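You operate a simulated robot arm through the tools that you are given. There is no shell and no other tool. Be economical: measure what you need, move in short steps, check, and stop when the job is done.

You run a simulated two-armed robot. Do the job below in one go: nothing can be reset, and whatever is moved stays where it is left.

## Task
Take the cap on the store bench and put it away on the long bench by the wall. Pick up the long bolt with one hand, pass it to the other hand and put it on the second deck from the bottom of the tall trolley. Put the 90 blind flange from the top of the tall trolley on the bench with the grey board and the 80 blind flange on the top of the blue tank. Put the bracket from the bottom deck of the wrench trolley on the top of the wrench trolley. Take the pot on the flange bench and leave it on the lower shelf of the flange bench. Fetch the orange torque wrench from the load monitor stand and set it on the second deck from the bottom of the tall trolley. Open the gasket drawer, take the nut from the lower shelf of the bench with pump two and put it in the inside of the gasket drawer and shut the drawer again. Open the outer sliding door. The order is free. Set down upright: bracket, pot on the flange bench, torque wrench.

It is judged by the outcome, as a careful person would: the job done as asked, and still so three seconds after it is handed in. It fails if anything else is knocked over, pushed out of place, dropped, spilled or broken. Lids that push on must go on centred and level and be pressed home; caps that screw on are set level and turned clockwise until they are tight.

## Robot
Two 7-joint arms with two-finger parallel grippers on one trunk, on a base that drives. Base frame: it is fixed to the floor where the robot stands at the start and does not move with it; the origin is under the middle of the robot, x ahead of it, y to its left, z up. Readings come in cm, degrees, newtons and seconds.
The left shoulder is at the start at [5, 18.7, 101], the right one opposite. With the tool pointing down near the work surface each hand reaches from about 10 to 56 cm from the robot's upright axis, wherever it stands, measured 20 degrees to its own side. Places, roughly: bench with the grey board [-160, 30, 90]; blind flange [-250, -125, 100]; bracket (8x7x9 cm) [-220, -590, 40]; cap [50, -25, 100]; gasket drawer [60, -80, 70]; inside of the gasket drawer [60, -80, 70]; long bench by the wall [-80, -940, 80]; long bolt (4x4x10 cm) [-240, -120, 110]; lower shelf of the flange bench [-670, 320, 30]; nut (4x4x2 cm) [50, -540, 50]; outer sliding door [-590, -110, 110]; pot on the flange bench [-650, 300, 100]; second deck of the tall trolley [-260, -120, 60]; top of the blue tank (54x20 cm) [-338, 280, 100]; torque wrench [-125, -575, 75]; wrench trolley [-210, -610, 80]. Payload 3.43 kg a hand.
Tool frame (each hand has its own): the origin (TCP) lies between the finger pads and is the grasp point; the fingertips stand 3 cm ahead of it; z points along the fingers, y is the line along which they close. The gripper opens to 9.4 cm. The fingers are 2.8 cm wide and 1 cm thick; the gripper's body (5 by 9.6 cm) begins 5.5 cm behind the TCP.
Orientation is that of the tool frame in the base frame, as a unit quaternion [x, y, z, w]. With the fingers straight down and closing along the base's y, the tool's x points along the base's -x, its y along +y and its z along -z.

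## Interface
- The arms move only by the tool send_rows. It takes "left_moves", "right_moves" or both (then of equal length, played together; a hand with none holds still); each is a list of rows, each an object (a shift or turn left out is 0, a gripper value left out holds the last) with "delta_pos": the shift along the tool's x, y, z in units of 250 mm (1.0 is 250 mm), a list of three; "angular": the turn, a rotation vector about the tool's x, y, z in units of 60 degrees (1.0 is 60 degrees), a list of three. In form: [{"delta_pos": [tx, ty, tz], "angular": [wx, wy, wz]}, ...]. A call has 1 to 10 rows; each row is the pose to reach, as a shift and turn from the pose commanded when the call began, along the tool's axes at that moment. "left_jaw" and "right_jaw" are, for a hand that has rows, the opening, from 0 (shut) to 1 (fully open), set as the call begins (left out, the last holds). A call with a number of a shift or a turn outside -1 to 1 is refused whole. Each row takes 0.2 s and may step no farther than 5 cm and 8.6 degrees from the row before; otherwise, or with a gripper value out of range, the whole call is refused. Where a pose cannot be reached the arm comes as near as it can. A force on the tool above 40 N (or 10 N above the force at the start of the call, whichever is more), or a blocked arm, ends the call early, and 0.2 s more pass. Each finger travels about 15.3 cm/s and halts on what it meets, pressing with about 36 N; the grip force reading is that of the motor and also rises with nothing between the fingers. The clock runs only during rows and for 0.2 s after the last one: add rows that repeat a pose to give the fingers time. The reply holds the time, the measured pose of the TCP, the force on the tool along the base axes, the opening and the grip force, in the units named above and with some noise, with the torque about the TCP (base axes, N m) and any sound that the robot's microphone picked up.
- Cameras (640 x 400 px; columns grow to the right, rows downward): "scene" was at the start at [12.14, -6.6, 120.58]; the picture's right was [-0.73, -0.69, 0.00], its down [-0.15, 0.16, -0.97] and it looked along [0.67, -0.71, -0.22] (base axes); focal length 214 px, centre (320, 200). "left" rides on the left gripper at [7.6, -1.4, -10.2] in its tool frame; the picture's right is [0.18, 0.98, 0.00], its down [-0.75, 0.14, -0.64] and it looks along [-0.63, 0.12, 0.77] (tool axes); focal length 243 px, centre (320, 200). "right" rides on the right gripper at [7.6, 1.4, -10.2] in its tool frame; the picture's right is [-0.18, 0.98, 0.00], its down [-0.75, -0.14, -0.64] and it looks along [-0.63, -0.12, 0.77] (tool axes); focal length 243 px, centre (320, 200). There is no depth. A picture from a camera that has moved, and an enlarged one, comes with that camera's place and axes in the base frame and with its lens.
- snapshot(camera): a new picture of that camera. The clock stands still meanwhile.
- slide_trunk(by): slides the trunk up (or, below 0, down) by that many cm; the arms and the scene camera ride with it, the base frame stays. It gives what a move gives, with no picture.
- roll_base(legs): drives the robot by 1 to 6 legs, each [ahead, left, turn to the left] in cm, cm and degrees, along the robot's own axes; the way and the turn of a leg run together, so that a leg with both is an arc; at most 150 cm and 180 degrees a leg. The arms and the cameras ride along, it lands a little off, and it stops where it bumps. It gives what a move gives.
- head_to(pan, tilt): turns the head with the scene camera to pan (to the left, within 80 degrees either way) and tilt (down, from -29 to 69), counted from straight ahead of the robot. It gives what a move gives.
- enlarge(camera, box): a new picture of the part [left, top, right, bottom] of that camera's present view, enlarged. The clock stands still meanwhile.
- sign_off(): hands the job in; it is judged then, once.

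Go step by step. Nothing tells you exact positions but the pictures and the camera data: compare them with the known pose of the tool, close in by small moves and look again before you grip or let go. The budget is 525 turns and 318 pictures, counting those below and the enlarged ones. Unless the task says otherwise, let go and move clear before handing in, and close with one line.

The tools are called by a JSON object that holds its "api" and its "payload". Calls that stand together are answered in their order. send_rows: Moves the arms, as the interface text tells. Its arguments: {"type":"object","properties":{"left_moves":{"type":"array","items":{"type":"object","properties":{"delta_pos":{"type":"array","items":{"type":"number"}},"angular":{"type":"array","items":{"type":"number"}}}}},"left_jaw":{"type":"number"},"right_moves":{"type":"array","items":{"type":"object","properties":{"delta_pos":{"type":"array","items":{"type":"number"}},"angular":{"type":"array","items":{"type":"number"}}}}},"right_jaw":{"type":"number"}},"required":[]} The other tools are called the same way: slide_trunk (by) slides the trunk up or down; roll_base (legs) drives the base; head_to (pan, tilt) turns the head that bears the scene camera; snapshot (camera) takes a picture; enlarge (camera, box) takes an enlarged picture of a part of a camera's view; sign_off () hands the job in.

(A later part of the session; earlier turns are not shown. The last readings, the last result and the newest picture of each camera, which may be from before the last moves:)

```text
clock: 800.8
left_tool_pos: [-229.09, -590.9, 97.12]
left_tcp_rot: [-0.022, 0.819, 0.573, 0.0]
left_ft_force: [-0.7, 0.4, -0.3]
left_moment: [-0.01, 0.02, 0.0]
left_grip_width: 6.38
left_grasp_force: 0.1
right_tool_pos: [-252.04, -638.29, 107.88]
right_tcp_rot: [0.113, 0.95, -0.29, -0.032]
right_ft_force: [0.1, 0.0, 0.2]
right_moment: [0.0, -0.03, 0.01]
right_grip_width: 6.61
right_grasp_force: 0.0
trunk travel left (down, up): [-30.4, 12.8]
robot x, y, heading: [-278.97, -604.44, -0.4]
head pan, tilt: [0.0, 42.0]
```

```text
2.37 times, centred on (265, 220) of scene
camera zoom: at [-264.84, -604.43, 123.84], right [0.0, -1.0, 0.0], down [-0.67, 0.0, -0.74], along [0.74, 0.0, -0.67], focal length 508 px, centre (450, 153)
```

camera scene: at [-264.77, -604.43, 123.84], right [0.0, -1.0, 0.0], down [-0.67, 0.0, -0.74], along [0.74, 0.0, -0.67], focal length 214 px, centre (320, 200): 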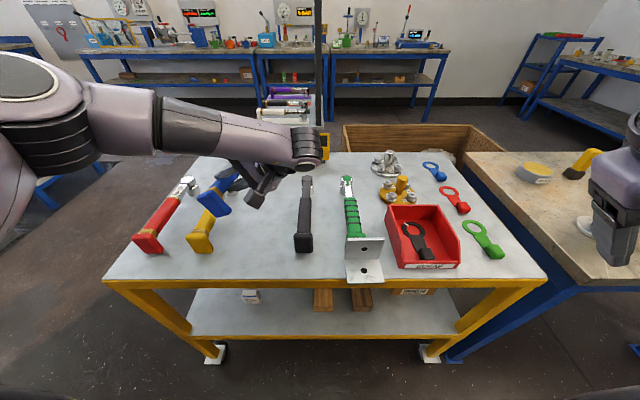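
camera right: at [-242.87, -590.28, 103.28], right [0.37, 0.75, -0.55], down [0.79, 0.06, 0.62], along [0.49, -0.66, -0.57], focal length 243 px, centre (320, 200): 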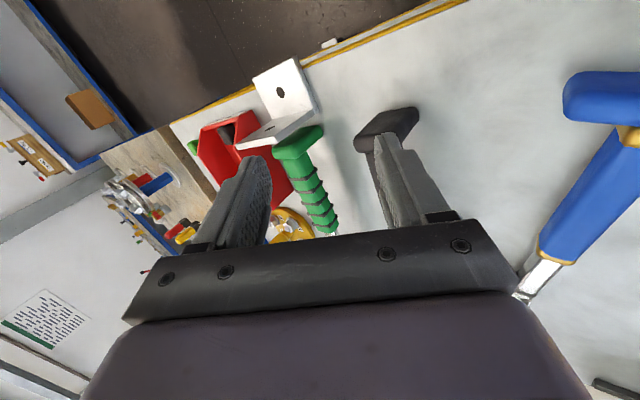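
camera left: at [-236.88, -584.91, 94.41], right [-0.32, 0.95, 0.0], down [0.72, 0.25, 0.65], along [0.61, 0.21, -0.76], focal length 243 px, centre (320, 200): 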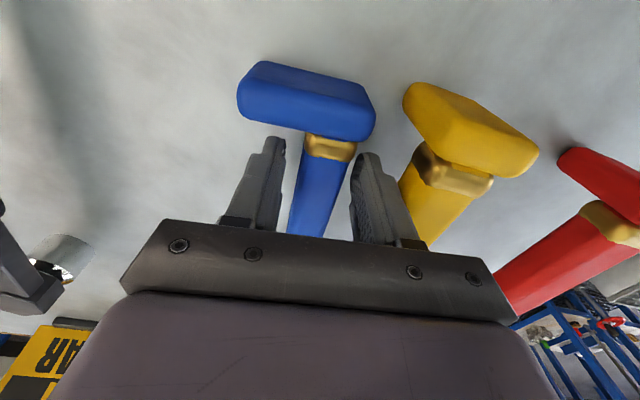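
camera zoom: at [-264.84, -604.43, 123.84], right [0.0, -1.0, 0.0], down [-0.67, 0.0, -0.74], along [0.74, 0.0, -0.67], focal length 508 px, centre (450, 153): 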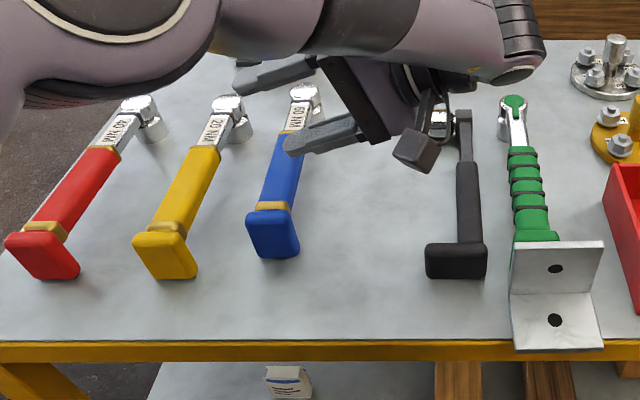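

Blue stands upright again, but the withdrawing gripper tipped the black one onto its side (socket to the north). Same cure, mirrored, with a gentler lean so that the hand stays clear. First the hand back to vertical and over the black handle.

{"api": "send_rows", "payload": {"left_moves": [{"delta_pos": [0, 0.025, -0.01], "angular": [0.117, 0, 0]}, {"delta_pos": [0, 0.05, -0.02], "angular": [0.233, 0, 0]}, {"delta_pos": [0, 0.075, -0.03], "angular": [0.35, 0, 0]}, {"delta_pos": [0, 0.1, -0.04], "angular": [0.467, 0, 0]}, {"delta_pos": [0, 0.113, -0.041], "angular": [0.583, 0, 0]}], "left_jaw": 0.5}}

{"api": "send_rows", "payload": {"left_moves": [{"angular": [0.117, 0, 0]}, {"angular": [0.233, 0, 0]}, {"angular": [0.35, 0, 0]}, {"angular": [0.467, 0, 0]}, {"angular": [0.583, 0, 0]}]}}

{"api": "roll_base", "payload": {"legs": [[0, -13, 0.3]]}}

```text
clock: 802.0
left_tool_pos: [-229.25, -592.62, 101.31]
left_tcp_rot: [-0.01, 0.952, 0.304, 0.02]
left_ft_force: [0.0, -0.5, 0.4]
left_moment: [-0.02, 0.04, -0.04]
left_grip_width: 4.7
left_grasp_force: 0.0
right_tool_pos: [-252.03, -638.22, 107.83]
right_tcp_rot: [0.113, 0.95, -0.29, -0.032]
right_ft_force: [0.3, 0.4, 0.4]
right_moment: [-0.03, 0.03, 0.0]
right_grip_width: 6.58
right_grasp_force: 0.2
trunk travel left (down, up): [-30.4, 12.8]
robot x, y, heading: [-278.84, -604.38, 0.0]
head pan, tilt: [0.0, 42.0]
```

```text
clock: 803.2
left_tool_pos: [-229.13, -592.69, 101.28]
left_tcp_rot: [-0.003, 1.0, 0.004, 0.022]
left_ft_force: [-0.3, -0.6, 0.9]
left_moment: [0.0, 0.02, 0.01]
left_grip_width: 4.71
left_grasp_force: 0.1
right_tool_pos: [-252.03, -638.24, 107.81]
right_tcp_rot: [0.113, 0.95, -0.29, -0.032]
right_ft_force: [0.1, -0.1, -0.5]
right_moment: [-0.03, 0.02, -0.01]
right_grip_width: 6.57
right_grasp_force: 0.0
trunk travel left (down, up): [-30.4, 12.8]
robot x, y, heading: [-279.11, -604.22, -0.6]
head pan, tilt: [0.0, 42.0]
```

```text
clock: 804.5
left_tool_pos: [-229.09, -605.68, 101.28]
left_tcp_rot: [-0.006, 1.0, 0.005, 0.021]
left_ft_force: [0.3, 1.0, 0.4]
left_moment: [0.06, -0.03, 0.05]
left_grip_width: 4.74
left_grasp_force: 0.0
right_tool_pos: [-251.81, -651.43, 107.77]
right_tcp_rot: [0.111, 0.95, -0.29, -0.031]
right_ft_force: [-0.6, 0.7, -0.2]
right_moment: [0.04, -0.01, 0.0]
right_grip_width: 6.59
right_grasp_force: 0.0
trunk travel left (down, up): [-30.4, 12.8]
robot x, y, heading: [-278.88, -617.54, -0.0]
head pan, tilt: [0.0, 42.0]
```

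{"api": "send_rows", "payload": {"left_moves": [{"delta_pos": [-0.05, 0, 0.17]}, {"delta_pos": [-0.1, 0, 0.34]}, {"delta_pos": [-0.1, 0, 0.46]}]}}

{"api": "snapshot", "payload": {"camera": "left"}}

```text
clock: 805.3
left_tool_pos: [-226.17, -605.19, 89.99]
left_tcp_rot: [-0.005, 1.0, 0.004, 0.02]
left_ft_force: [0.7, -0.4, -0.4]
left_moment: [0.01, 0.0, -0.01]
left_grip_width: 4.73
left_grasp_force: 0.0
right_tool_pos: [-251.79, -651.21, 107.82]
right_tcp_rot: [0.11, 0.95, -0.29, -0.03]
right_ft_force: [0.3, 0.3, 0.1]
right_moment: [0.0, -0.01, -0.02]
right_grip_width: 6.59
right_grasp_force: 0.1
trunk travel left (down, up): [-30.4, 12.8]
robot x, y, heading: [-279.0, -617.95, 0.2]
head pan, tilt: [0.0, 42.0]
```

```text
8 pictures are left
camera left: at [-234.2, -606.84, 99.81], right [-0.2, 0.98, 0.0], down [0.72, 0.14, 0.67], along [0.66, 0.13, -0.74], focal length 243 px, centre (320, 200)
```

left: 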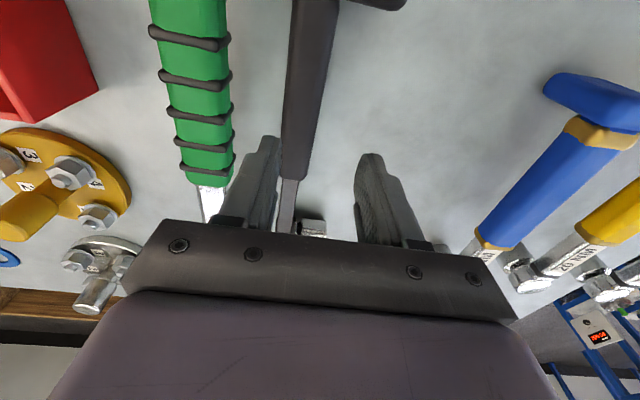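

{"api": "send_rows", "payload": {"left_moves": [{"delta_pos": [0.104, -0.052, 0]}, {"delta_pos": [0.104, -0.052, 0.12]}, {"delta_pos": [0.104, -0.052, 0.22]}, {"delta_pos": [0.104, -0.052, 0.276]}], "left_jaw": 0.42}}

{"api": "send_rows", "payload": {"left_moves": [{"delta_pos": [0, 0, 0]}, {"delta_pos": [0, 0, 0]}, {"delta_pos": [0, 0, 0]}], "left_jaw": 0}}

```text
clock: 806.3
left_tool_pos: [-228.39, -606.62, 83.14]
left_tcp_rot: [-0.007, 1.0, 0.004, 0.023]
left_ft_force: [-2.4, 2.0, 8.0]
left_moment: [-0.17, 0.16, -0.06]
left_grip_width: 3.88
left_grasp_force: 0.0
right_tool_pos: [-251.99, -651.32, 107.9]
right_tcp_rot: [0.111, 0.95, -0.29, -0.03]
right_ft_force: [0.5, 0.1, 0.3]
right_moment: [0.01, -0.01, 0.04]
right_grip_width: 6.6
right_grasp_force: 0.0
trunk travel left (down, up): [-30.4, 12.8]
robot x, y, heading: [-278.76, -617.98, 0.0]
head pan, tilt: [0.0, 42.0]
```

```text
clock: 807.1
left_tool_pos: [-228.37, -606.91, 83.06]
left_tcp_rot: [-0.006, 1.0, 0.003, 0.023]
left_ft_force: [-0.1, -6.2, 12.9]
left_moment: [-0.29, -0.09, -0.39]
left_grip_width: 3.02
left_grasp_force: 36.3
right_tool_pos: [-251.88, -651.39, 107.82]
right_tcp_rot: [0.111, 0.95, -0.29, -0.029]
right_ft_force: [-0.8, 0.3, 0.1]
right_moment: [-0.01, -0.02, -0.02]
right_grip_width: 6.59
right_grasp_force: 0.1
trunk travel left (down, up): [-30.4, 12.8]
robot x, y, heading: [-279.07, -618.16, 0.1]
head pan, tilt: [0.0, 42.0]
```

{"api": "send_rows", "payload": {"left_moves": [{"delta_pos": [0, 0.02, -0.12]}, {"delta_pos": [0, 0.05, -0.28]}, {"delta_pos": [0, 0.1, -0.44]}, {"delta_pos": [0, 0.16, -0.56]}]}}

{"api": "send_rows", "payload": {"left_moves": [{"angular": [0.1, 0, 0]}, {"angular": [0.2, 0, 0]}, {"angular": [0.3, 0, 0]}, {"angular": [0.4, 0, 0]}, {"angular": [0.5, 0, 0]}]}}

{"api": "send_rows", "payload": {"left_moves": [{"angular": [0.1, 0, 0]}, {"angular": [0.2, 0, 0]}, {"angular": [0.3, 0, 0]}, {"angular": [0.4, 0, 0]}, {"angular": [0.52, 0, 0]}]}}

```text
clock: 808.1
left_tool_pos: [-229.1, -602.83, 96.56]
left_tcp_rot: [-0.006, 1.0, 0.004, 0.022]
left_ft_force: [-0.4, 0.2, -5.1]
left_moment: [-0.03, 0.19, 0.02]
left_grip_width: 3.0
left_grasp_force: 35.8
right_tool_pos: [-251.88, -651.25, 107.91]
right_tcp_rot: [0.111, 0.95, -0.291, -0.031]
right_ft_force: [0.1, -0.4, -0.3]
right_moment: [-0.01, -0.03, -0.02]
right_grip_width: 6.6
right_grasp_force: 0.1
trunk travel left (down, up): [-30.4, 12.8]
robot x, y, heading: [-279.16, -617.66, 0.1]
head pan, tilt: [0.0, 42.0]
```

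```text
clock: 809.3
left_tool_pos: [-229.08, -602.79, 96.71]
left_tcp_rot: [-0.001, 0.967, -0.255, 0.022]
left_ft_force: [-0.3, 0.6, -5.0]
left_moment: [-0.02, 0.19, -0.01]
left_grip_width: 3.04
left_grasp_force: 36.4
right_tool_pos: [-251.77, -651.22, 107.95]
right_tcp_rot: [0.111, 0.95, -0.291, -0.032]
right_ft_force: [-0.7, -1.0, 0.1]
right_moment: [0.01, 0.02, 0.01]
right_grip_width: 6.59
right_grasp_force: 0.0
trunk travel left (down, up): [-30.4, 12.8]
robot x, y, heading: [-278.9, -617.63, 0.2]
head pan, tilt: [0.0, 42.0]
```

```text
clock: 810.5
left_tool_pos: [-229.13, -602.82, 96.88]
left_tcp_rot: [0.005, 0.863, -0.506, 0.021]
left_ft_force: [0.5, 0.4, -4.8]
left_moment: [0.01, 0.16, 0.02]
left_grip_width: 3.04
left_grasp_force: 36.4
right_tool_pos: [-251.84, -651.31, 107.86]
right_tcp_rot: [0.111, 0.95, -0.29, -0.031]
right_ft_force: [0.0, 0.0, 0.1]
right_moment: [0.0, 0.0, 0.02]
right_grip_width: 6.58
right_grasp_force: 0.1
trunk travel left (down, up): [-30.4, 12.8]
robot x, y, heading: [-278.7, -617.91, 0.1]
head pan, tilt: [0.0, 42.0]
```

{"api": "send_rows", "payload": {"left_moves": [{"delta_pos": [0, 0.12, 0.067]}, {"delta_pos": [0, 0.24, 0.135]}, {"delta_pos": [0, 0.345, 0.194]}]}}

{"api": "send_rows", "payload": {"left_moves": [{"delta_pos": [0, 0.014, 0.008]}, {"delta_pos": [0, 0.028, 0.016]}, {"delta_pos": [0, 0.042, 0.024]}, {"delta_pos": [0, 0.056, 0.032]}, {"delta_pos": [0, 0.07, 0.04]}]}}

{"api": "enlarge", "payload": {"camera": "scene", "box": [130, 140, 400, 300]}}

```text
clock: 811.3
left_tool_pos: [-228.53, -602.85, 87.0]
left_tcp_rot: [0.005, 0.863, -0.505, 0.021]
left_ft_force: [-0.2, 0.1, -3.9]
left_moment: [0.05, 0.2, -0.01]
left_grip_width: 3.02
left_grasp_force: 35.5
right_tool_pos: [-251.78, -651.39, 107.94]
right_tcp_rot: [0.11, 0.95, -0.29, -0.031]
right_ft_force: [-0.4, 0.0, 0.4]
right_moment: [0.01, 0.03, 0.01]
right_grip_width: 6.58
right_grasp_force: 0.0
trunk travel left (down, up): [-30.4, 12.8]
robot x, y, heading: [-278.7, -617.84, 0.4]
head pan, tilt: [0.0, 42.0]
```

```text
clock: 812.5
left_tool_pos: [-228.5, -602.94, 85.57]
left_tcp_rot: [0.006, 0.861, -0.508, 0.026]
left_ft_force: [2.7, 4.1, 20.8]
left_moment: [0.23, 1.44, -0.26]
left_grip_width: 3.07
left_grasp_force: 36.2
right_tool_pos: [-251.93, -651.36, 107.92]
right_tcp_rot: [0.111, 0.95, -0.29, -0.031]
right_ft_force: [1.2, -0.4, 0.0]
right_moment: [-0.01, 0.0, -0.01]
right_grip_width: 6.56
right_grasp_force: 0.0
trunk travel left (down, up): [-30.4, 12.8]
robot x, y, heading: [-278.97, -617.84, 0.2]
head pan, tilt: [0.0, 42.0]
```

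```text
2.37 times, centred on (265, 220) of scene
camera zoom: at [-264.94, -617.55, 123.91], right [0.0, -1.0, 0.0], down [-0.67, 0.0, -0.74], along [0.74, 0.0, -0.67], focal length 508 px, centre (450, 153)
```

zoom: 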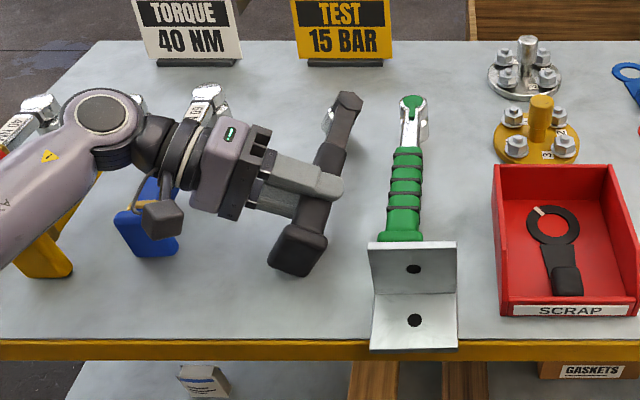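

{"api": "send_rows", "payload": {"left_moves": [{"delta_pos": [0, 0.004, 0], "angular": [0.05, 0, 0]}, {"delta_pos": [0, 0.008, 0], "angular": [0.1, 0, 0]}]}}

{"api": "send_rows", "payload": {"left_moves": [{"delta_pos": [0, 0, 0]}, {"delta_pos": [0, 0, 0]}, {"delta_pos": [0, 0.012, 0]}, {"delta_pos": [0, 0.024, 0]}, {"delta_pos": [0, 0.032, 0]}], "left_jaw": 0.68}}

{"api": "enlarge", "payload": {"camera": "scene", "box": [130, 140, 400, 300]}}

```text
clock: 813.1
left_tool_pos: [-228.49, -602.72, 85.45]
left_tcp_rot: [0.007, 0.833, -0.552, 0.028]
left_ft_force: [4.5, 14.7, 31.5]
left_moment: [0.5, 0.85, 0.17]
left_grip_width: 3.04
left_grasp_force: 36.2
right_tool_pos: [-251.93, -651.28, 107.96]
right_tcp_rot: [0.111, 0.95, -0.29, -0.03]
right_ft_force: [0.5, 0.2, -0.1]
right_moment: [-0.06, -0.02, 0.02]
right_grip_width: 6.54
right_grasp_force: 0.1
trunk travel left (down, up): [-30.4, 12.8]
robot x, y, heading: [-279.2, -617.71, 0.0]
head pan, tilt: [0.0, 42.0]
```

```text
clock: 814.3
left_tool_pos: [-228.73, -602.77, 84.61]
left_tcp_rot: [0.01, 0.833, -0.553, 0.02]
left_ft_force: [-13.5, -11.4, 18.8]
left_moment: [-0.77, 0.79, -0.06]
left_grip_width: 5.08
left_grasp_force: 0.1
right_tool_pos: [-252.08, -651.52, 107.91]
right_tcp_rot: [0.112, 0.95, -0.289, -0.031]
right_ft_force: [-0.3, 0.4, 0.0]
right_moment: [0.0, 0.02, 0.03]
right_grip_width: 6.58
right_grasp_force: 0.0
trunk travel left (down, up): [-30.4, 12.8]
robot x, y, heading: [-278.99, -617.63, 0.4]
head pan, tilt: [0.0, 42.0]
```

```text
2.37 times, centred on (265, 220) of scene
camera zoom: at [-265.09, -617.68, 123.9], right [0.0, -1.0, 0.0], down [-0.67, 0.0, -0.74], along [0.74, 0.0, -0.67], focal length 508 px, centre (450, 153)
```

zoom: 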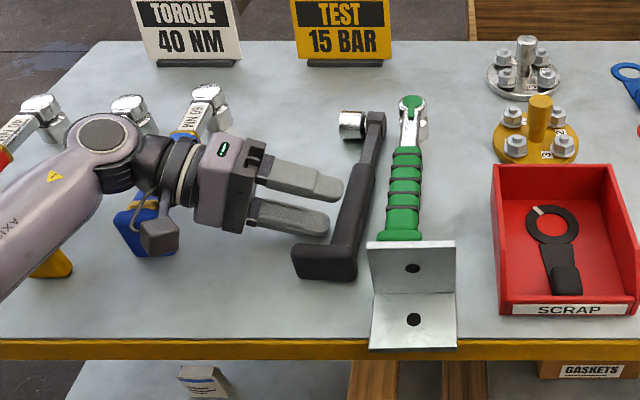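

The black one slipped out before tipping. I'll repeat with a slightly larger roll, a bit further south, and less push. Retracting and re-gripping from above.

{"api": "send_rows", "payload": {"left_moves": [{"delta_pos": [0, -0.02, -0.06]}, {"delta_pos": [0, -0.08, -0.13]}, {"delta_pos": [0, -0.2, -0.2]}, {"delta_pos": [0, -0.36, -0.22], "angular": [-0.12, 0, 0]}, {"delta_pos": [0, -0.46, -0.2], "angular": [-0.25, 0, 0]}, {"delta_pos": [0, -0.5, -0.17], "angular": [-0.38, 0, 0]}, {"delta_pos": [0, -0.5, -0.17], "angular": [-0.5, 0, 0]}], "left_jaw": 0.45}}

{"api": "send_rows", "payload": {"left_moves": [{"angular": [-0.13, 0, 0]}, {"angular": [-0.26, 0, 0]}, {"angular": [-0.39, 0, 0]}, {"angular": [-0.51, 0, 0]}, {"angular": [-0.62, 0, 0]}]}}

```text
clock: 815.9
left_tool_pos: [-228.96, -603.64, 97.04]
left_tcp_rot: [0.001, 0.95, -0.312, 0.022]
left_ft_force: [0.0, 0.9, 0.1]
left_moment: [0.03, -0.02, 0.0]
left_grip_width: 4.24
left_grasp_force: 0.1
right_tool_pos: [-251.92, -651.29, 107.99]
right_tcp_rot: [0.112, 0.95, -0.29, -0.031]
right_ft_force: [0.1, 0.1, 0.1]
right_moment: [0.04, -0.03, 0.01]
right_grip_width: 6.57
right_grasp_force: 0.0
trunk travel left (down, up): [-30.4, 12.8]
robot x, y, heading: [-278.77, -617.64, -0.0]
head pan, tilt: [0.0, 42.0]
```

```text
clock: 817.1
left_tool_pos: [-229.2, -603.48, 97.08]
left_tcp_rot: [-0.006, 1.0, 0.007, 0.021]
left_ft_force: [0.1, -0.2, 0.2]
left_moment: [-0.02, -0.02, -0.02]
left_grip_width: 4.24
left_grasp_force: 0.0
right_tool_pos: [-251.73, -651.38, 107.8]
right_tcp_rot: [0.11, 0.95, -0.29, -0.031]
right_ft_force: [0.7, -0.6, -0.2]
right_moment: [0.03, 0.06, 0.0]
right_grip_width: 6.55
right_grasp_force: 0.1
trunk travel left (down, up): [-30.4, 12.8]
robot x, y, heading: [-279.13, -618.01, -0.1]
head pan, tilt: [0.0, 42.0]
```

{"api": "send_rows", "payload": {"left_moves": [{"delta_pos": [-0.016, -0.06, 0.1], "angular": [0, 0, 0.055]}, {"delta_pos": [-0.016, -0.12, 0.25], "angular": [0, 0, 0.113]}, {"delta_pos": [-0.016, -0.12, 0.38], "angular": [0, 0, 0.113]}]}}

{"api": "snapshot", "payload": {"camera": "left"}}

```text
clock: 817.9
left_tool_pos: [-228.13, -606.37, 87.3]
left_tcp_rot: [0.054, 0.998, 0.006, 0.021]
left_ft_force: [-0.1, 0.6, 1.1]
left_moment: [-0.01, 0.04, 0.02]
left_grip_width: 4.25
left_grasp_force: 0.2
right_tool_pos: [-251.68, -651.35, 107.89]
right_tcp_rot: [0.11, 0.95, -0.29, -0.031]
right_ft_force: [1.2, -0.2, -0.9]
right_moment: [-0.03, 0.01, 0.03]
right_grip_width: 6.61
right_grasp_force: 0.1
trunk travel left (down, up): [-30.4, 12.8]
robot x, y, heading: [-278.96, -617.64, -0.2]
head pan, tilt: [0.0, 42.0]
```

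```text
5 pictures are left
camera left: at [-236.46, -607.14, 97.14], right [-0.08, 1.0, 0.01], down [0.74, 0.05, 0.67], along [0.67, 0.06, -0.74], focal length 243 px, centre (320, 200)
```

left: 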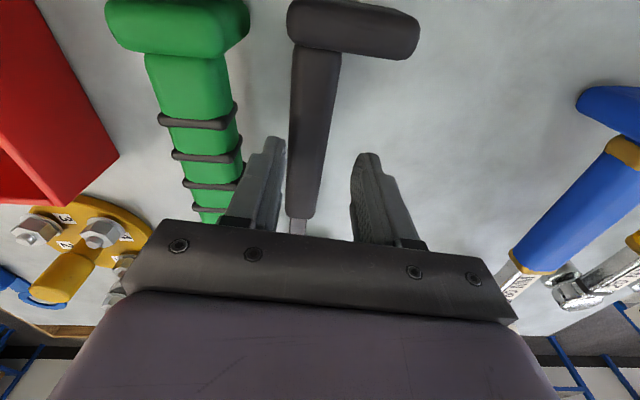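

{"api": "send_rows", "payload": {"left_moves": [{"delta_pos": [0, -0.014, 0.08]}, {"delta_pos": [0, -0.014, 0.165]}]}}

{"api": "send_rows", "payload": {"left_moves": [{"delta_pos": [0, 0, 0]}, {"delta_pos": [0, 0, 0]}, {"delta_pos": [0, 0, 0]}], "left_jaw": 0}}

{"api": "send_rows", "payload": {"left_moves": [{"delta_pos": [0, 0.01, -0.12]}, {"delta_pos": [0, 0.02, -0.28]}, {"delta_pos": [0, 0.03, -0.44]}, {"delta_pos": [0, 0.04, -0.56]}]}}

```text
clock: 818.5
left_tool_pos: [-227.95, -606.79, 83.27]
left_tcp_rot: [0.053, 0.998, 0.006, 0.021]
left_ft_force: [-0.5, -0.2, -0.3]
left_moment: [0.0, -0.01, -0.01]
left_grip_width: 4.26
left_grasp_force: 0.2
right_tool_pos: [-251.82, -651.38, 107.86]
right_tcp_rot: [0.111, 0.95, -0.29, -0.031]
right_ft_force: [0.1, 0.0, 0.9]
right_moment: [0.03, -0.02, 0.0]
right_grip_width: 6.6
right_grasp_force: 0.1
trunk travel left (down, up): [-30.4, 12.8]
robot x, y, heading: [-279.0, -617.72, 0.2]
head pan, tilt: [0.0, 42.0]
```

```text
clock: 819.3
left_tool_pos: [-228.21, -606.82, 83.33]
left_tcp_rot: [0.053, 0.998, 0.006, 0.02]
left_ft_force: [-0.5, -0.8, -0.2]
left_moment: [-0.06, 0.11, 0.2]
left_grip_width: 3.08
left_grasp_force: 35.9
right_tool_pos: [-251.77, -651.4, 107.86]
right_tcp_rot: [0.11, 0.95, -0.29, -0.031]
right_ft_force: [0.6, 0.1, -0.8]
right_moment: [0.01, -0.03, 0.0]
right_grip_width: 6.56
right_grasp_force: 0.1
trunk travel left (down, up): [-30.4, 12.8]
robot x, y, heading: [-278.84, -617.74, 0.0]
head pan, tilt: [0.0, 42.0]
```

```text
clock: 820.3
left_tool_pos: [-228.69, -606.02, 97.76]
left_tcp_rot: [0.053, 0.998, 0.006, 0.021]
left_ft_force: [0.4, -0.1, -4.8]
left_moment: [0.01, 0.18, -0.01]
left_grip_width: 3.02
left_grasp_force: 36.3
right_tool_pos: [-251.8, -651.3, 107.78]
right_tcp_rot: [0.111, 0.95, -0.29, -0.03]
right_ft_force: [0.4, 0.4, -0.7]
right_moment: [0.01, 0.02, 0.0]
right_grip_width: 6.59
right_grasp_force: 0.1
trunk travel left (down, up): [-30.4, 12.8]
robot x, y, heading: [-279.04, -617.47, 0.2]
head pan, tilt: [0.0, 42.0]
```

I have a cleaner idea: in free air, the left hand rolls the wrench fully upright and the right hand takes it from above, so that it can be set straight down. Rolling 90° with the left while bringing it in toward the body.

{"api": "send_rows", "payload": {"left_moves": [{"delta_pos": [0.037, -0.028, -0.024], "angular": [0.1, 0, 0]}, {"delta_pos": [0.074, -0.056, -0.048], "angular": [0.2, 0, 0]}, {"delta_pos": [0.112, -0.084, -0.072], "angular": [0.3, 0, 0]}, {"delta_pos": [0.149, -0.112, -0.096], "angular": [0.4, 0, 0]}, {"delta_pos": [0.186, -0.14, -0.12], "angular": [0.5, 0, 0]}]}}

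{"api": "send_rows", "payload": {"left_moves": [{"delta_pos": [0.038, -0.029, -0.006], "angular": [0.1, 0, 0]}, {"delta_pos": [0.075, -0.058, -0.012], "angular": [0.2, 0, 0]}, {"delta_pos": [0.113, -0.086, -0.018], "angular": [0.3, 0, 0]}, {"delta_pos": [0.15, -0.115, -0.024], "angular": [0.4, 0, 0]}, {"delta_pos": [0.188, -0.144, -0.03], "angular": [0.5, 0, 0]}]}}

{"api": "send_rows", "payload": {"left_moves": [{"delta_pos": [0.03, -0.023, 0.003], "angular": [0.1, 0, 0]}, {"delta_pos": [0.061, -0.047, 0.006], "angular": [0.2, 0, 0]}, {"delta_pos": [0.091, -0.07, 0.009], "angular": [0.3, 0, 0]}, {"delta_pos": [0.122, -0.094, 0.012], "angular": [0.4, 0, 0]}, {"delta_pos": [0.152, -0.117, 0.015], "angular": [0.5, 0, 0]}]}}

```text
clock: 821.5
left_tool_pos: [-233.92, -608.95, 100.38]
left_tcp_rot: [0.058, 0.966, -0.253, 0.006]
left_ft_force: [0.3, -1.2, -4.5]
left_moment: [0.05, 0.17, 0.01]
left_grip_width: 3.01
left_grasp_force: 35.8
right_tool_pos: [-251.85, -651.4, 107.93]
right_tcp_rot: [0.111, 0.95, -0.291, -0.032]
right_ft_force: [0.2, 0.9, -0.1]
right_moment: [0.02, 0.01, -0.01]
right_grip_width: 6.58
right_grasp_force: 0.1
trunk travel left (down, up): [-30.4, 12.8]
robot x, y, heading: [-278.88, -617.61, 0.2]
head pan, tilt: [0.0, 42.0]
```

```text
clock: 822.7
left_tool_pos: [-238.95, -611.0, 102.58]
left_tcp_rot: [0.057, 0.867, -0.495, -0.008]
left_ft_force: [-0.3, 0.1, -4.4]
left_moment: [0.04, 0.11, -0.03]
left_grip_width: 3.05
left_grasp_force: 35.8
right_tool_pos: [-251.73, -651.23, 107.8]
right_tcp_rot: [0.111, 0.95, -0.29, -0.03]
right_ft_force: [0.3, 0.4, -0.2]
right_moment: [0.0, -0.02, -0.01]
right_grip_width: 6.58
right_grasp_force: 0.0
trunk travel left (down, up): [-30.4, 12.8]
robot x, y, heading: [-278.98, -617.69, 0.1]
head pan, tilt: [0.0, 42.0]
```

```text
clock: 823.9
left_tool_pos: [-242.83, -612.47, 104.73]
left_tcp_rot: [0.053, 0.71, -0.702, -0.023]
left_ft_force: [0.1, 0.3, -5.2]
left_moment: [0.08, 0.12, 0.0]
left_grip_width: 3.03
left_grasp_force: 35.8
right_tool_pos: [-251.84, -651.22, 107.83]
right_tcp_rot: [0.111, 0.95, -0.29, -0.031]
right_ft_force: [-0.1, -0.1, -0.2]
right_moment: [0.02, -0.01, -0.04]
right_grip_width: 6.56
right_grasp_force: 0.1
trunk travel left (down, up): [-30.4, 12.8]
robot x, y, heading: [-279.08, -617.87, 0.2]
head pan, tilt: [0.0, 42.0]
```

{"api": "send_rows", "payload": {"left_moves": [{"delta_pos": [0, 0, 0.08]}, {"delta_pos": [0, 0, 0.16]}, {"delta_pos": [0, 0, 0.24]}, {"delta_pos": [0, 0, 0.32]}, {"delta_pos": [0, 0, 0.32]}], "right_moves": [{"delta_pos": [0, -0.04, -0.06], "angular": [-0.113, 0, -0.02]}, {"delta_pos": [0, -0.08, -0.12], "angular": [-0.227, 0, -0.04]}, {"delta_pos": [0, -0.12, -0.18], "angular": [-0.34, 0, -0.06]}, {"delta_pos": [0, -0.16, -0.24], "angular": [-0.453, 0, -0.08]}, {"delta_pos": [0, -0.2, -0.3], "angular": [-0.567, 0, -0.1]}], "right_jaw": 0.6}}

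```text
clock: 825.1
left_tool_pos: [-244.07, -620.64, 104.49]
left_tcp_rot: [0.053, 0.71, -0.702, -0.024]
left_ft_force: [0.0, 0.9, -5.3]
left_moment: [0.1, 0.14, 0.03]
left_grip_width: 3.02
left_grasp_force: 35.9
right_tool_pos: [-251.62, -651.13, 116.9]
right_tcp_rot: [0.066, 0.998, 0.003, -0.012]
right_ft_force: [-0.3, -0.5, 1.0]
right_moment: [-0.01, 0.02, -0.01]
right_grip_width: 5.63
right_grasp_force: 0.1
trunk travel left (down, up): [-30.4, 12.8]
robot x, y, heading: [-278.79, -617.64, 0.0]
head pan, tilt: [0.0, 42.0]
```

{"api": "send_rows", "payload": {"right_moves": [{"delta_pos": [0.005, 0.12, 0]}, {"delta_pos": [0.01, 0.24, 0]}, {"delta_pos": [0.015, 0.36, 0]}, {"delta_pos": [0.02, 0.48, 0]}, {"delta_pos": [0.024, 0.6, 0]}]}}

{"api": "send_rows", "payload": {"right_moves": [{"delta_pos": [0.005, 0.12, 0]}, {"delta_pos": [0.01, 0.24, 0]}, {"delta_pos": [0.015, 0.36, 0]}, {"delta_pos": [0.02, 0.48, 0]}, {"delta_pos": [0.024, 0.61, 0]}]}}

{"api": "snapshot", "payload": {"camera": "right"}}

```text
clock: 826.3
left_tool_pos: [-243.97, -620.59, 104.36]
left_tcp_rot: [0.052, 0.71, -0.702, -0.023]
left_ft_force: [0.2, -0.7, -4.6]
left_moment: [0.09, 0.14, 0.08]
left_grip_width: 3.04
left_grasp_force: 36.0
right_tool_pos: [-250.54, -636.27, 117.08]
right_tcp_rot: [0.066, 0.998, 0.002, -0.012]
right_ft_force: [-0.5, 0.3, 1.2]
right_moment: [0.02, 0.01, 0.0]
right_grip_width: 5.63
right_grasp_force: 0.1
trunk travel left (down, up): [-30.4, 12.8]
robot x, y, heading: [-278.63, -617.57, 0.0]
head pan, tilt: [0.0, 42.0]
```

```text
clock: 827.5
left_tool_pos: [-243.97, -620.7, 104.4]
left_tcp_rot: [0.052, 0.71, -0.702, -0.023]
left_ft_force: [-0.5, 0.4, -5.6]
left_moment: [0.1, 0.15, 0.02]
left_grip_width: 3.02
left_grasp_force: 36.3
right_tool_pos: [-250.01, -630.62, 116.96]
right_tcp_rot: [0.066, 0.998, 0.004, -0.012]
right_ft_force: [-0.1, -0.8, -0.4]
right_moment: [0.0, -0.02, -0.02]
right_grip_width: 5.65
right_grasp_force: 0.2
right hand out of reach, approached as far as the arm can: row 3, 4, 5
trunk travel left (down, up): [-30.4, 12.8]
robot x, y, heading: [-278.85, -617.71, 0.1]
head pan, tilt: [0.0, 42.0]
```

```text
4 pictures are left
camera right: at [-257.25, -628.21, 127.34], right [0.31, 0.95, 0.0], down [0.74, -0.24, 0.62], along [0.59, -0.19, -0.78], focal length 243 px, centre (320, 200)
```

right: 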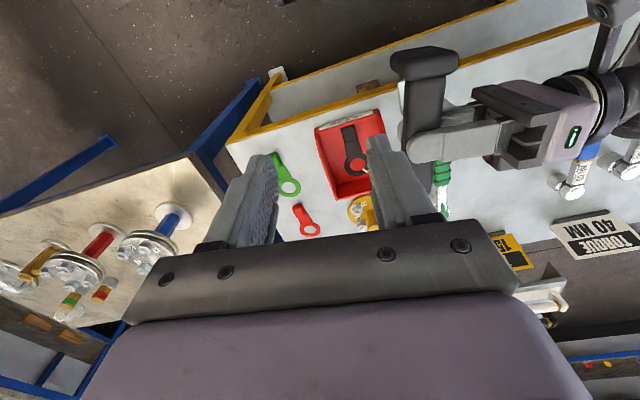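

{"api": "send_rows", "payload": {"left_moves": [{"delta_pos": [0, 0, 0.1]}, {"delta_pos": [0, 0, 0.2]}, {"delta_pos": [0, 0, 0.3]}, {"delta_pos": [0, 0, 0.39]}]}}

```text
clock: 828.5
left_tool_pos: [-244.72, -630.38, 104.2]
left_tcp_rot: [0.052, 0.711, -0.701, -0.023]
left_ft_force: [0.0, 0.1, -4.5]
left_moment: [0.1, 0.14, 0.0]
left_grip_width: 3.03
left_grasp_force: 36.0
right_tool_pos: [-250.05, -630.67, 117.06]
right_tcp_rot: [0.066, 0.998, 0.003, -0.012]
right_ft_force: [0.6, -1.1, 0.3]
right_moment: [0.0, -0.02, -0.01]
right_grip_width: 5.63
right_grasp_force: 0.1
trunk travel left (down, up): [-30.4, 12.8]
robot x, y, heading: [-278.66, -617.59, 0.1]
head pan, tilt: [0.0, 42.0]
```

{"api": "send_rows", "payload": {"right_moves": [{"delta_pos": [0, 0, 0.16]}, {"delta_pos": [0, 0, 0.3]}, {"delta_pos": [0, 0, 0.4]}, {"delta_pos": [0, 0, 0.464]}]}}

{"api": "snapshot", "payload": {"camera": "right"}}

```text
clock: 829.5
left_tool_pos: [-244.79, -630.33, 103.77]
left_tcp_rot: [0.053, 0.714, -0.697, -0.023]
left_ft_force: [-0.3, 2.0, -20.9]
left_moment: [0.48, -0.82, -0.34]
left_grip_width: 3.04
left_grasp_force: 35.9
right_tool_pos: [-249.82, -630.21, 105.29]
right_tcp_rot: [0.065, 0.998, 0.004, -0.01]
right_ft_force: [0.9, -2.3, 16.6]
right_moment: [-0.47, 0.15, 0.22]
right_grip_width: 5.75
right_grasp_force: 1.2
trunk travel left (down, up): [-30.4, 12.8]
robot x, y, heading: [-279.03, -617.77, 0.4]
head pan, tilt: [0.0, 42.0]
```

```text
3 pictures are left
camera right: at [-257.12, -627.86, 115.7], right [0.31, 0.95, 0.0], down [0.74, -0.24, 0.63], along [0.59, -0.19, -0.78], focal length 243 px, centre (320, 200)
```

right: 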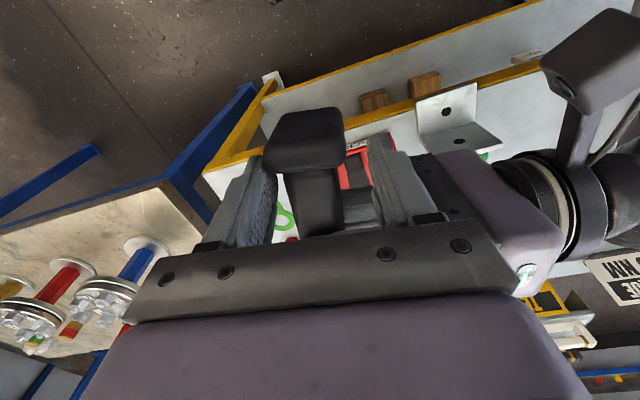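

The right fingers straddle the handle beside the block. Closing the right hand, then opening the left and withdrawing it north.

{"api": "send_rows", "payload": {"right_moves": [{"delta_pos": [0, -0.01, -0.02]}, {"delta_pos": [0, -0.01, -0.02]}]}}

{"api": "send_rows", "payload": {"right_moves": [{"delta_pos": [0, 0, 0]}, {"delta_pos": [0, 0, 0]}, {"delta_pos": [0, 0, 0]}], "right_jaw": 0}}

```text
clock: 830.1
left_tool_pos: [-244.67, -630.32, 104.34]
left_tcp_rot: [0.052, 0.709, -0.703, -0.023]
left_ft_force: [-0.8, 0.0, -4.7]
left_moment: [0.07, 0.12, -0.03]
left_grip_width: 3.01
left_grasp_force: 35.9
right_tool_pos: [-250.03, -630.36, 105.83]
right_tcp_rot: [0.066, 0.998, 0.002, -0.014]
right_ft_force: [0.9, 0.2, 0.9]
right_moment: [0.01, -0.02, -0.02]
right_grip_width: 5.64
right_grasp_force: 0.1
trunk travel left (down, up): [-30.4, 12.8]
robot x, y, heading: [-279.33, -617.6, 0.1]
head pan, tilt: [0.0, 42.0]
```

```text
clock: 830.9
left_tool_pos: [-244.59, -630.28, 104.32]
left_tcp_rot: [0.052, 0.709, -0.703, -0.022]
left_ft_force: [-0.8, 28.8, 1.8]
left_moment: [-0.15, 0.16, -1.08]
left_grip_width: 3.02
left_grasp_force: 36.2
right_tool_pos: [-250.04, -630.54, 105.63]
right_tcp_rot: [0.067, 0.998, -0.002, -0.014]
right_ft_force: [-0.1, -28.4, -2.0]
right_moment: [-0.22, 0.29, -0.44]
right_grip_width: 4.83
right_grasp_force: 35.6
trunk travel left (down, up): [-30.4, 12.8]
robot x, y, heading: [-278.92, -617.47, 0.2]
head pan, tilt: [0.0, 42.0]
```

{"api": "send_rows", "payload": {"right_moves": [{"delta_pos": [0, -0.02, 0]}, {"delta_pos": [0, -0.03, 0]}, {"delta_pos": [0, -0.03, 0]}, {"delta_pos": [0, -0.03, 0]}]}}

```text
clock: 831.9
left_tool_pos: [-244.74, -630.38, 104.3]
left_tcp_rot: [0.051, 0.71, -0.702, -0.023]
left_ft_force: [4.9, -31.9, 13.6]
left_moment: [0.56, 0.84, 1.18]
left_grip_width: 3.05
left_grasp_force: 36.5
right_tool_pos: [-250.14, -630.86, 105.77]
right_tcp_rot: [0.064, 0.998, 0.007, -0.012]
right_ft_force: [-5.0, 32.9, -13.6]
right_moment: [-0.03, 0.39, 0.57]
right_grip_width: 4.8
right_grasp_force: 35.6
trunk travel left (down, up): [-30.4, 12.8]
robot x, y, heading: [-278.57, -617.86, 0.1]
head pan, tilt: [0.0, 42.0]
```

{"api": "send_rows", "payload": {"right_moves": [{"delta_pos": [0, 0.008, 0]}, {"delta_pos": [0, 0.008, 0]}]}}

{"api": "send_rows", "payload": {"left_moves": [{"delta_pos": [0, 0, 0]}, {"delta_pos": [0, 0, 0]}, {"delta_pos": [0, 0, -0.1]}, {"delta_pos": [0, 0, -0.25]}, {"delta_pos": [0, 0, -0.42]}, {"delta_pos": [0, 0, -0.6]}], "left_jaw": 0.45}}

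```text
clock: 832.5
left_tool_pos: [-244.57, -630.28, 104.31]
left_tcp_rot: [0.051, 0.709, -0.703, -0.022]
left_ft_force: [9.6, -23.0, 9.8]
left_moment: [0.24, 1.05, 0.66]
left_grip_width: 3.02
left_grasp_force: 35.8
right_tool_pos: [-249.92, -630.83, 105.72]
right_tcp_rot: [0.065, 0.998, 0.004, -0.014]
right_ft_force: [-10.0, 22.9, -10.3]
right_moment: [0.13, 0.1, 0.64]
right_grip_width: 4.8
right_grasp_force: 36.0
trunk travel left (down, up): [-30.4, 12.8]
robot x, y, heading: [-278.86, -617.4, 0.2]
head pan, tilt: [0.0, 42.0]
```

```text
clock: 833.9
left_tool_pos: [-243.03, -615.36, 104.47]
left_tcp_rot: [0.053, 0.71, -0.702, -0.024]
left_ft_force: [-0.2, 0.2, 0.0]
left_moment: [-0.02, -0.01, 0.01]
left_grip_width: 4.23
left_grasp_force: 0.1
right_tool_pos: [-249.94, -630.88, 105.76]
right_tcp_rot: [0.065, 0.998, 0.002, -0.012]
right_ft_force: [-0.7, 0.0, 0.8]
right_moment: [0.08, 0.42, 0.02]
right_grip_width: 4.78
right_grasp_force: 35.8
trunk travel left (down, up): [-30.4, 12.8]
robot x, y, heading: [-278.97, -617.8, 0.5]
head pan, tilt: [0.0, 42.0]
```

{"api": "snapshot", "payload": {"camera": "scene"}}

```text
2 pictures are left
camera scene: at [-264.8, -617.52, 123.84], right [0.0, -1.0, 0.0], down [-0.67, 0.0, -0.74], along [0.74, 0.0, -0.67], focal length 214 px, centre (320, 200)
```

scene: 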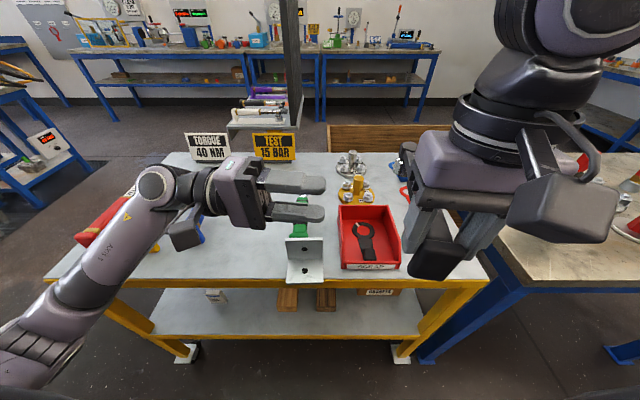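

The right hand holds the black wrench upright. Moving it over its slot (straightening its heading), keeping it high.

{"api": "roll_base", "payload": {"legs": [[0, 30, 0]]}}

{"api": "send_rows", "payload": {"right_moves": [{"delta_pos": [-0.16, 0.01, 0], "angular": [0, 0, -0.025]}, {"delta_pos": [-0.32, 0.02, 0], "angular": [0, 0, -0.05]}, {"delta_pos": [-0.48, 0.03, 0], "angular": [0, 0, -0.075]}, {"delta_pos": [-0.64, 0.04, 0], "angular": [0, 0, -0.1]}, {"delta_pos": [-0.78, 0.05, 0], "angular": [0, 0, -0.125]}]}}

```text
clock: 836.0
left_tool_pos: [-242.95, -585.74, 104.69]
left_tcp_rot: [0.052, 0.71, -0.702, -0.024]
left_ft_force: [0.1, 1.0, -0.8]
left_moment: [-0.02, -0.02, 0.01]
left_grip_width: 4.23
left_grasp_force: 0.0
right_tool_pos: [-249.91, -601.16, 105.68]
right_tcp_rot: [0.067, 0.998, 0.004, -0.012]
right_ft_force: [0.1, 0.3, 0.9]
right_moment: [0.07, 0.41, 0.01]
right_grip_width: 4.78
right_grasp_force: 35.7
trunk travel left (down, up): [-30.4, 12.8]
robot x, y, heading: [-278.85, -587.86, -0.2]
head pan, tilt: [0.0, 42.0]
```

```text
clock: 837.2
left_tool_pos: [-242.87, -585.85, 104.37]
left_tcp_rot: [0.054, 0.711, -0.701, -0.024]
left_ft_force: [-0.2, 0.4, 0.2]
left_moment: [0.01, 0.01, -0.01]
left_grip_width: 4.24
left_grasp_force: 0.2
right_tool_pos: [-232.48, -605.67, 104.6]
right_tcp_rot: [0.001, 1.0, 0.005, -0.013]
right_ft_force: [0.8, 0.0, -5.5]
right_moment: [0.02, 0.44, -0.05]
right_grip_width: 4.8
right_grasp_force: 36.0
right hand out of reach, approached as far as the arm can: row 3, 4, 5
trunk travel left (down, up): [-30.4, 12.8]
robot x, y, heading: [-279.06, -587.75, -0.2]
head pan, tilt: [0.0, 42.0]
```

{"api": "send_rows", "payload": {"right_moves": [{"delta_pos": [0, 0.06, 0.1]}, {"delta_pos": [-0.03, 0.12, 0.2]}, {"delta_pos": [-0.08, 0.16, 0.3]}, {"delta_pos": [-0.12, 0.16, 0.38]}]}}

```text
clock: 838.2
left_tool_pos: [-242.96, -585.79, 104.67]
left_tcp_rot: [0.053, 0.71, -0.701, -0.025]
left_ft_force: [0.2, -0.5, 0.0]
left_moment: [-0.02, 0.0, 0.01]
left_grip_width: 4.21
left_grasp_force: 0.1
right_tool_pos: [-232.94, -604.97, 95.83]
right_tcp_rot: [0.002, 1.0, 0.004, -0.012]
right_ft_force: [-0.7, 0.0, -5.3]
right_moment: [0.0, 0.42, -0.03]
right_grip_width: 4.78
right_grasp_force: 36.2
right hand out of reach, approached as far as the arm can: row 1, 2, 3, 4
trunk travel left (down, up): [-30.4, 12.8]
robot x, y, heading: [-278.58, -587.99, -0.1]
head pan, tilt: [0.0, 42.0]
```

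{"api": "roll_base", "payload": {"legs": [[3.2, 3.3, 0]]}}

{"api": "send_rows", "payload": {"right_moves": [{"delta_pos": [0, 0, 0.1]}, {"delta_pos": [0, 0, 0.2]}, {"delta_pos": [0, 0, 0.3]}]}}

```text
clock: 839.1
left_tool_pos: [-239.78, -582.57, 104.46]
left_tcp_rot: [0.054, 0.71, -0.702, -0.024]
left_ft_force: [0.7, 0.2, -0.2]
left_moment: [0.01, 0.02, 0.0]
left_grip_width: 4.25
left_grasp_force: 0.1
right_tool_pos: [-229.75, -601.72, 95.85]
right_tcp_rot: [0.001, 1.0, 0.003, -0.013]
right_ft_force: [0.0, -0.1, -4.4]
right_moment: [-0.01, 0.39, 0.0]
right_grip_width: 4.78
right_grasp_force: 36.0
trunk travel left (down, up): [-30.4, 12.8]
robot x, y, heading: [-275.44, -584.45, -0.3]
head pan, tilt: [0.0, 42.0]
```

```text
clock: 839.9
left_tool_pos: [-239.89, -582.71, 104.49]
left_tcp_rot: [0.053, 0.71, -0.702, -0.023]
left_ft_force: [-0.5, 0.6, 0.1]
left_moment: [0.01, 0.01, 0.01]
left_grip_width: 4.24
left_grasp_force: 0.1
right_tool_pos: [-230.88, -602.98, 89.03]
right_tcp_rot: [0.001, 1.0, 0.005, -0.011]
right_ft_force: [0.5, -1.1, -4.4]
right_moment: [0.01, 0.4, -0.01]
right_grip_width: 4.8
right_grasp_force: 36.2
right hand out of reach, approached as far as the arm can: row 1, 2, 3
trunk travel left (down, up): [-30.4, 12.8]
robot x, y, heading: [-275.69, -585.05, -0.0]
head pan, tilt: [0.0, 42.0]
```

{"api": "roll_base", "payload": {"legs": [[1, 1.2, 0]]}}

{"api": "slide_trunk", "payload": {"by": -3}}

{"api": "slide_trunk", "payload": {"by": -1.5}}

```text
clock: 840.6
left_tool_pos: [-238.79, -581.39, 104.6]
left_tcp_rot: [0.054, 0.71, -0.702, -0.025]
left_ft_force: [0.5, -0.5, -0.5]
left_moment: [-0.03, 0.01, 0.01]
left_grip_width: 4.23
left_grasp_force: 0.2
right_tool_pos: [-229.91, -601.72, 89.1]
right_tcp_rot: [0.002, 1.0, 0.004, -0.011]
right_ft_force: [-0.6, -0.5, -5.0]
right_moment: [-0.01, 0.42, 0.02]
right_grip_width: 4.77
right_grasp_force: 35.6
trunk travel left (down, up): [-30.4, 12.8]
robot x, y, heading: [-274.74, -583.72, 0.1]
head pan, tilt: [0.0, 42.0]
```

```text
clock: 841.4
left_tool_pos: [-239.07, -581.39, 101.73]
left_tcp_rot: [0.053, 0.71, -0.702, -0.022]
left_ft_force: [-0.2, 0.6, 1.2]
left_moment: [-0.01, 0.02, -0.02]
left_grip_width: 4.23
left_grasp_force: 0.1
right_tool_pos: [-229.93, -601.78, 86.45]
right_tcp_rot: [0.002, 1.0, 0.003, -0.009]
right_ft_force: [-2.8, -2.2, 21.2]
right_moment: [-0.6, 0.75, -0.06]
right_grip_width: 4.79
right_grasp_force: 36.0
trunk travel left (down, up): [-27.4, 15.8]
robot x, y, heading: [-274.93, -583.52, -0.2]
head pan, tilt: [0.0, 42.0]
```

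```text
clock: 841.8
left_tool_pos: [-239.09, -581.38, 100.87]
left_tcp_rot: [0.055, 0.71, -0.702, -0.023]
left_ft_force: [-0.1, -0.2, 0.0]
left_moment: [0.02, 0.05, -0.02]
left_grip_width: 4.25
left_grasp_force: 0.0
right_tool_pos: [-229.94, -601.53, 86.26]
right_tcp_rot: [0.002, 1.0, 0.009, -0.006]
right_ft_force: [-10.1, 0.6, 14.6]
right_moment: [-0.36, 0.36, -0.08]
right_grip_width: 4.81
right_grasp_force: 36.3
trunk travel left (down, up): [-26.7, 16.5]
robot x, y, heading: [-274.95, -583.54, -0.0]
head pan, tilt: [0.0, 42.0]
stopped: the force on the tool passed its limit (the readings are from after the stop); the commanded pose is now the measured one
```

{"api": "enlarge", "payload": {"camera": "scene", "box": [180, 130, 500, 330]}}

```text
2.00 times, centred on (340, 230) of scene
camera zoom: at [-260.89, -583.36, 120.14], right [0.0, -1.0, 0.0], down [-0.67, 0.0, -0.74], along [0.74, 0.0, -0.67], focal length 429 px, centre (280, 140)
```

zoom: 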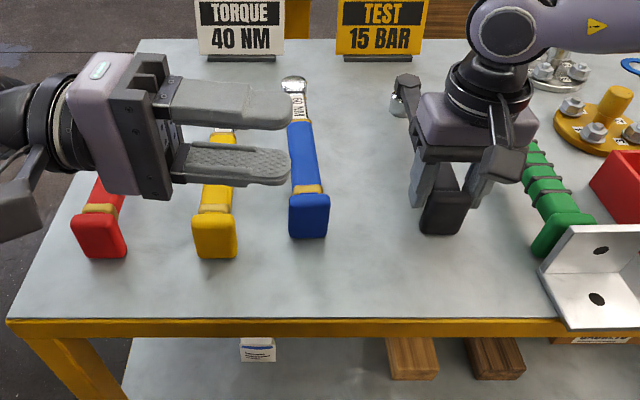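

Black is upright in its row. While still holding it, I'll lift slightly, move it 3 cm west to line up with its neighbours, and set it down.

{"api": "slide_trunk", "payload": {"by": 1.5}}

{"api": "roll_base", "payload": {"legs": [[-3, 0, 0]]}}

{"api": "slide_trunk", "payload": {"by": -1.8}}

```text
clock: 842.4
left_tool_pos: [-238.89, -581.38, 102.36]
left_tcp_rot: [0.054, 0.71, -0.701, -0.024]
left_ft_force: [0.4, 0.5, 0.4]
left_moment: [0.0, 0.0, 0.0]
left_grip_width: 4.24
left_grasp_force: 0.0
right_tool_pos: [-229.66, -601.66, 87.43]
right_tcp_rot: [0.003, 1.0, 0.008, -0.008]
right_ft_force: [0.4, 0.5, -4.5]
right_moment: [0.0, 0.44, 0.0]
right_grip_width: 4.79
right_grasp_force: 35.8
trunk travel left (down, up): [-28.2, 15.0]
robot x, y, heading: [-274.39, -583.57, -0.2]
head pan, tilt: [0.0, 42.0]
```

```text
clock: 843.3
left_tool_pos: [-241.79, -581.31, 102.5]
left_tcp_rot: [0.054, 0.71, -0.702, -0.023]
left_ft_force: [0.2, 0.4, 0.0]
left_moment: [0.0, 0.02, 0.04]
left_grip_width: 4.26
left_grasp_force: 0.0
right_tool_pos: [-232.57, -601.63, 87.43]
right_tcp_rot: [0.001, 1.0, 0.008, -0.007]
right_ft_force: [-0.6, 0.9, -5.1]
right_moment: [0.0, 0.39, 0.01]
right_grip_width: 4.79
right_grasp_force: 35.8
trunk travel left (down, up): [-28.2, 15.0]
robot x, y, heading: [-277.7, -583.76, -0.1]
head pan, tilt: [0.0, 42.0]
```

```text
clock: 843.9
left_tool_pos: [-241.95, -581.38, 100.77]
left_tcp_rot: [0.054, 0.71, -0.701, -0.023]
left_ft_force: [0.9, 0.2, -0.4]
left_moment: [-0.01, -0.03, -0.01]
left_grip_width: 4.22
left_grasp_force: 0.1
right_tool_pos: [-232.63, -601.55, 86.14]
right_tcp_rot: [0.003, 1.0, 0.009, -0.002]
right_ft_force: [-3.5, -7.5, 33.0]
right_moment: [-0.31, 0.99, 0.11]
right_grip_width: 4.79
right_grasp_force: 36.2
trunk travel left (down, up): [-26.4, 16.8]
robot x, y, heading: [-277.59, -583.79, -0.1]
head pan, tilt: [0.0, 42.0]
```

Pressed flat on the table. Releasing and rising straight up with the trunk.

{"api": "send_rows", "payload": {"right_moves": [{"delta_pos": [0, 0, 0]}, {"delta_pos": [0, 0, 0]}, {"delta_pos": [0, 0, 0]}], "right_jaw": 0.75}}

{"api": "slide_trunk", "payload": {"by": 13}}

```text
clock: 844.7
left_tool_pos: [-241.87, -581.35, 100.59]
left_tcp_rot: [0.054, 0.71, -0.702, -0.024]
left_ft_force: [0.5, -0.1, 0.1]
left_moment: [0.05, -0.01, 0.03]
left_grip_width: 4.24
left_grasp_force: 0.1
right_tool_pos: [-232.58, -601.57, 85.55]
right_tcp_rot: [0.002, 1.0, 0.007, -0.006]
right_ft_force: [0.2, 0.8, 0.5]
right_moment: [-0.01, -0.01, 0.0]
right_grip_width: 7.06
right_grasp_force: 0.1
trunk travel left (down, up): [-26.4, 16.8]
robot x, y, heading: [-277.22, -583.48, -0.1]
head pan, tilt: [0.0, 42.0]
```

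```text
clock: 846.3
left_tool_pos: [-241.88, -581.41, 113.56]
left_tcp_rot: [0.054, 0.71, -0.702, -0.024]
left_ft_force: [0.2, -0.9, 0.4]
left_moment: [-0.02, 0.0, -0.02]
left_grip_width: 4.21
left_grasp_force: 0.1
right_tool_pos: [-232.52, -601.58, 98.7]
right_tcp_rot: [0.003, 1.0, 0.007, -0.006]
right_ft_force: [0.1, -0.2, -0.8]
right_moment: [0.0, 0.01, 0.0]
right_grip_width: 7.04
right_grasp_force: 0.0
trunk travel left (down, up): [-39.4, 3.8]
robot x, y, heading: [-278.04, -583.54, -0.2]
head pan, tilt: [0.0, 42.0]
```

Now the blue wrench, which stands about 3 cm east and 2 cm north of its slot: same vertical grip on its block, then shift it back. Positioning above it first.

{"api": "roll_base", "payload": {"legs": [[2.9, 15.1, 0]]}}

```text
clock: 847.7
left_tool_pos: [-238.93, -566.5, 113.51]
left_tcp_rot: [0.053, 0.71, -0.702, -0.023]
left_ft_force: [-0.9, 0.2, -0.5]
left_moment: [0.0, -0.04, -0.02]
left_grip_width: 4.22
left_grasp_force: 0.1
right_tool_pos: [-229.71, -586.53, 98.61]
right_tcp_rot: [0.002, 1.0, 0.008, -0.006]
right_ft_force: [0.1, 0.4, -0.1]
right_moment: [-0.03, 0.0, 0.01]
right_grip_width: 7.05
right_grasp_force: 0.1
trunk travel left (down, up): [-39.4, 3.8]
robot x, y, heading: [-274.86, -568.81, 0.3]
head pan, tilt: [0.0, 42.0]
```

{"api": "snapshot", "payload": {"camera": "right"}}

```text
0 pictures are left
camera right: at [-237.28, -585.36, 108.98], right [0.19, 0.98, 0.01], down [0.76, -0.15, 0.63], along [0.62, -0.11, -0.78], focal length 243 px, centre (320, 200)
```

right: 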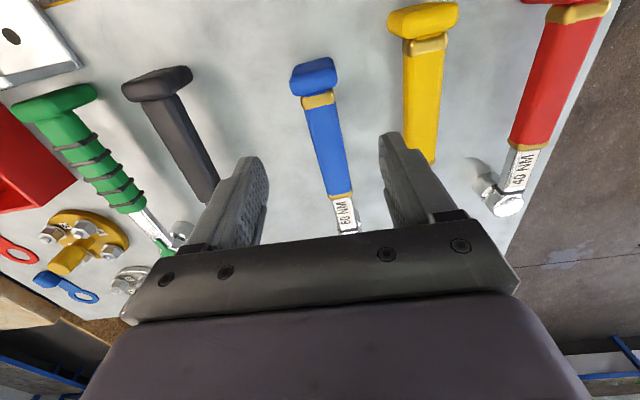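

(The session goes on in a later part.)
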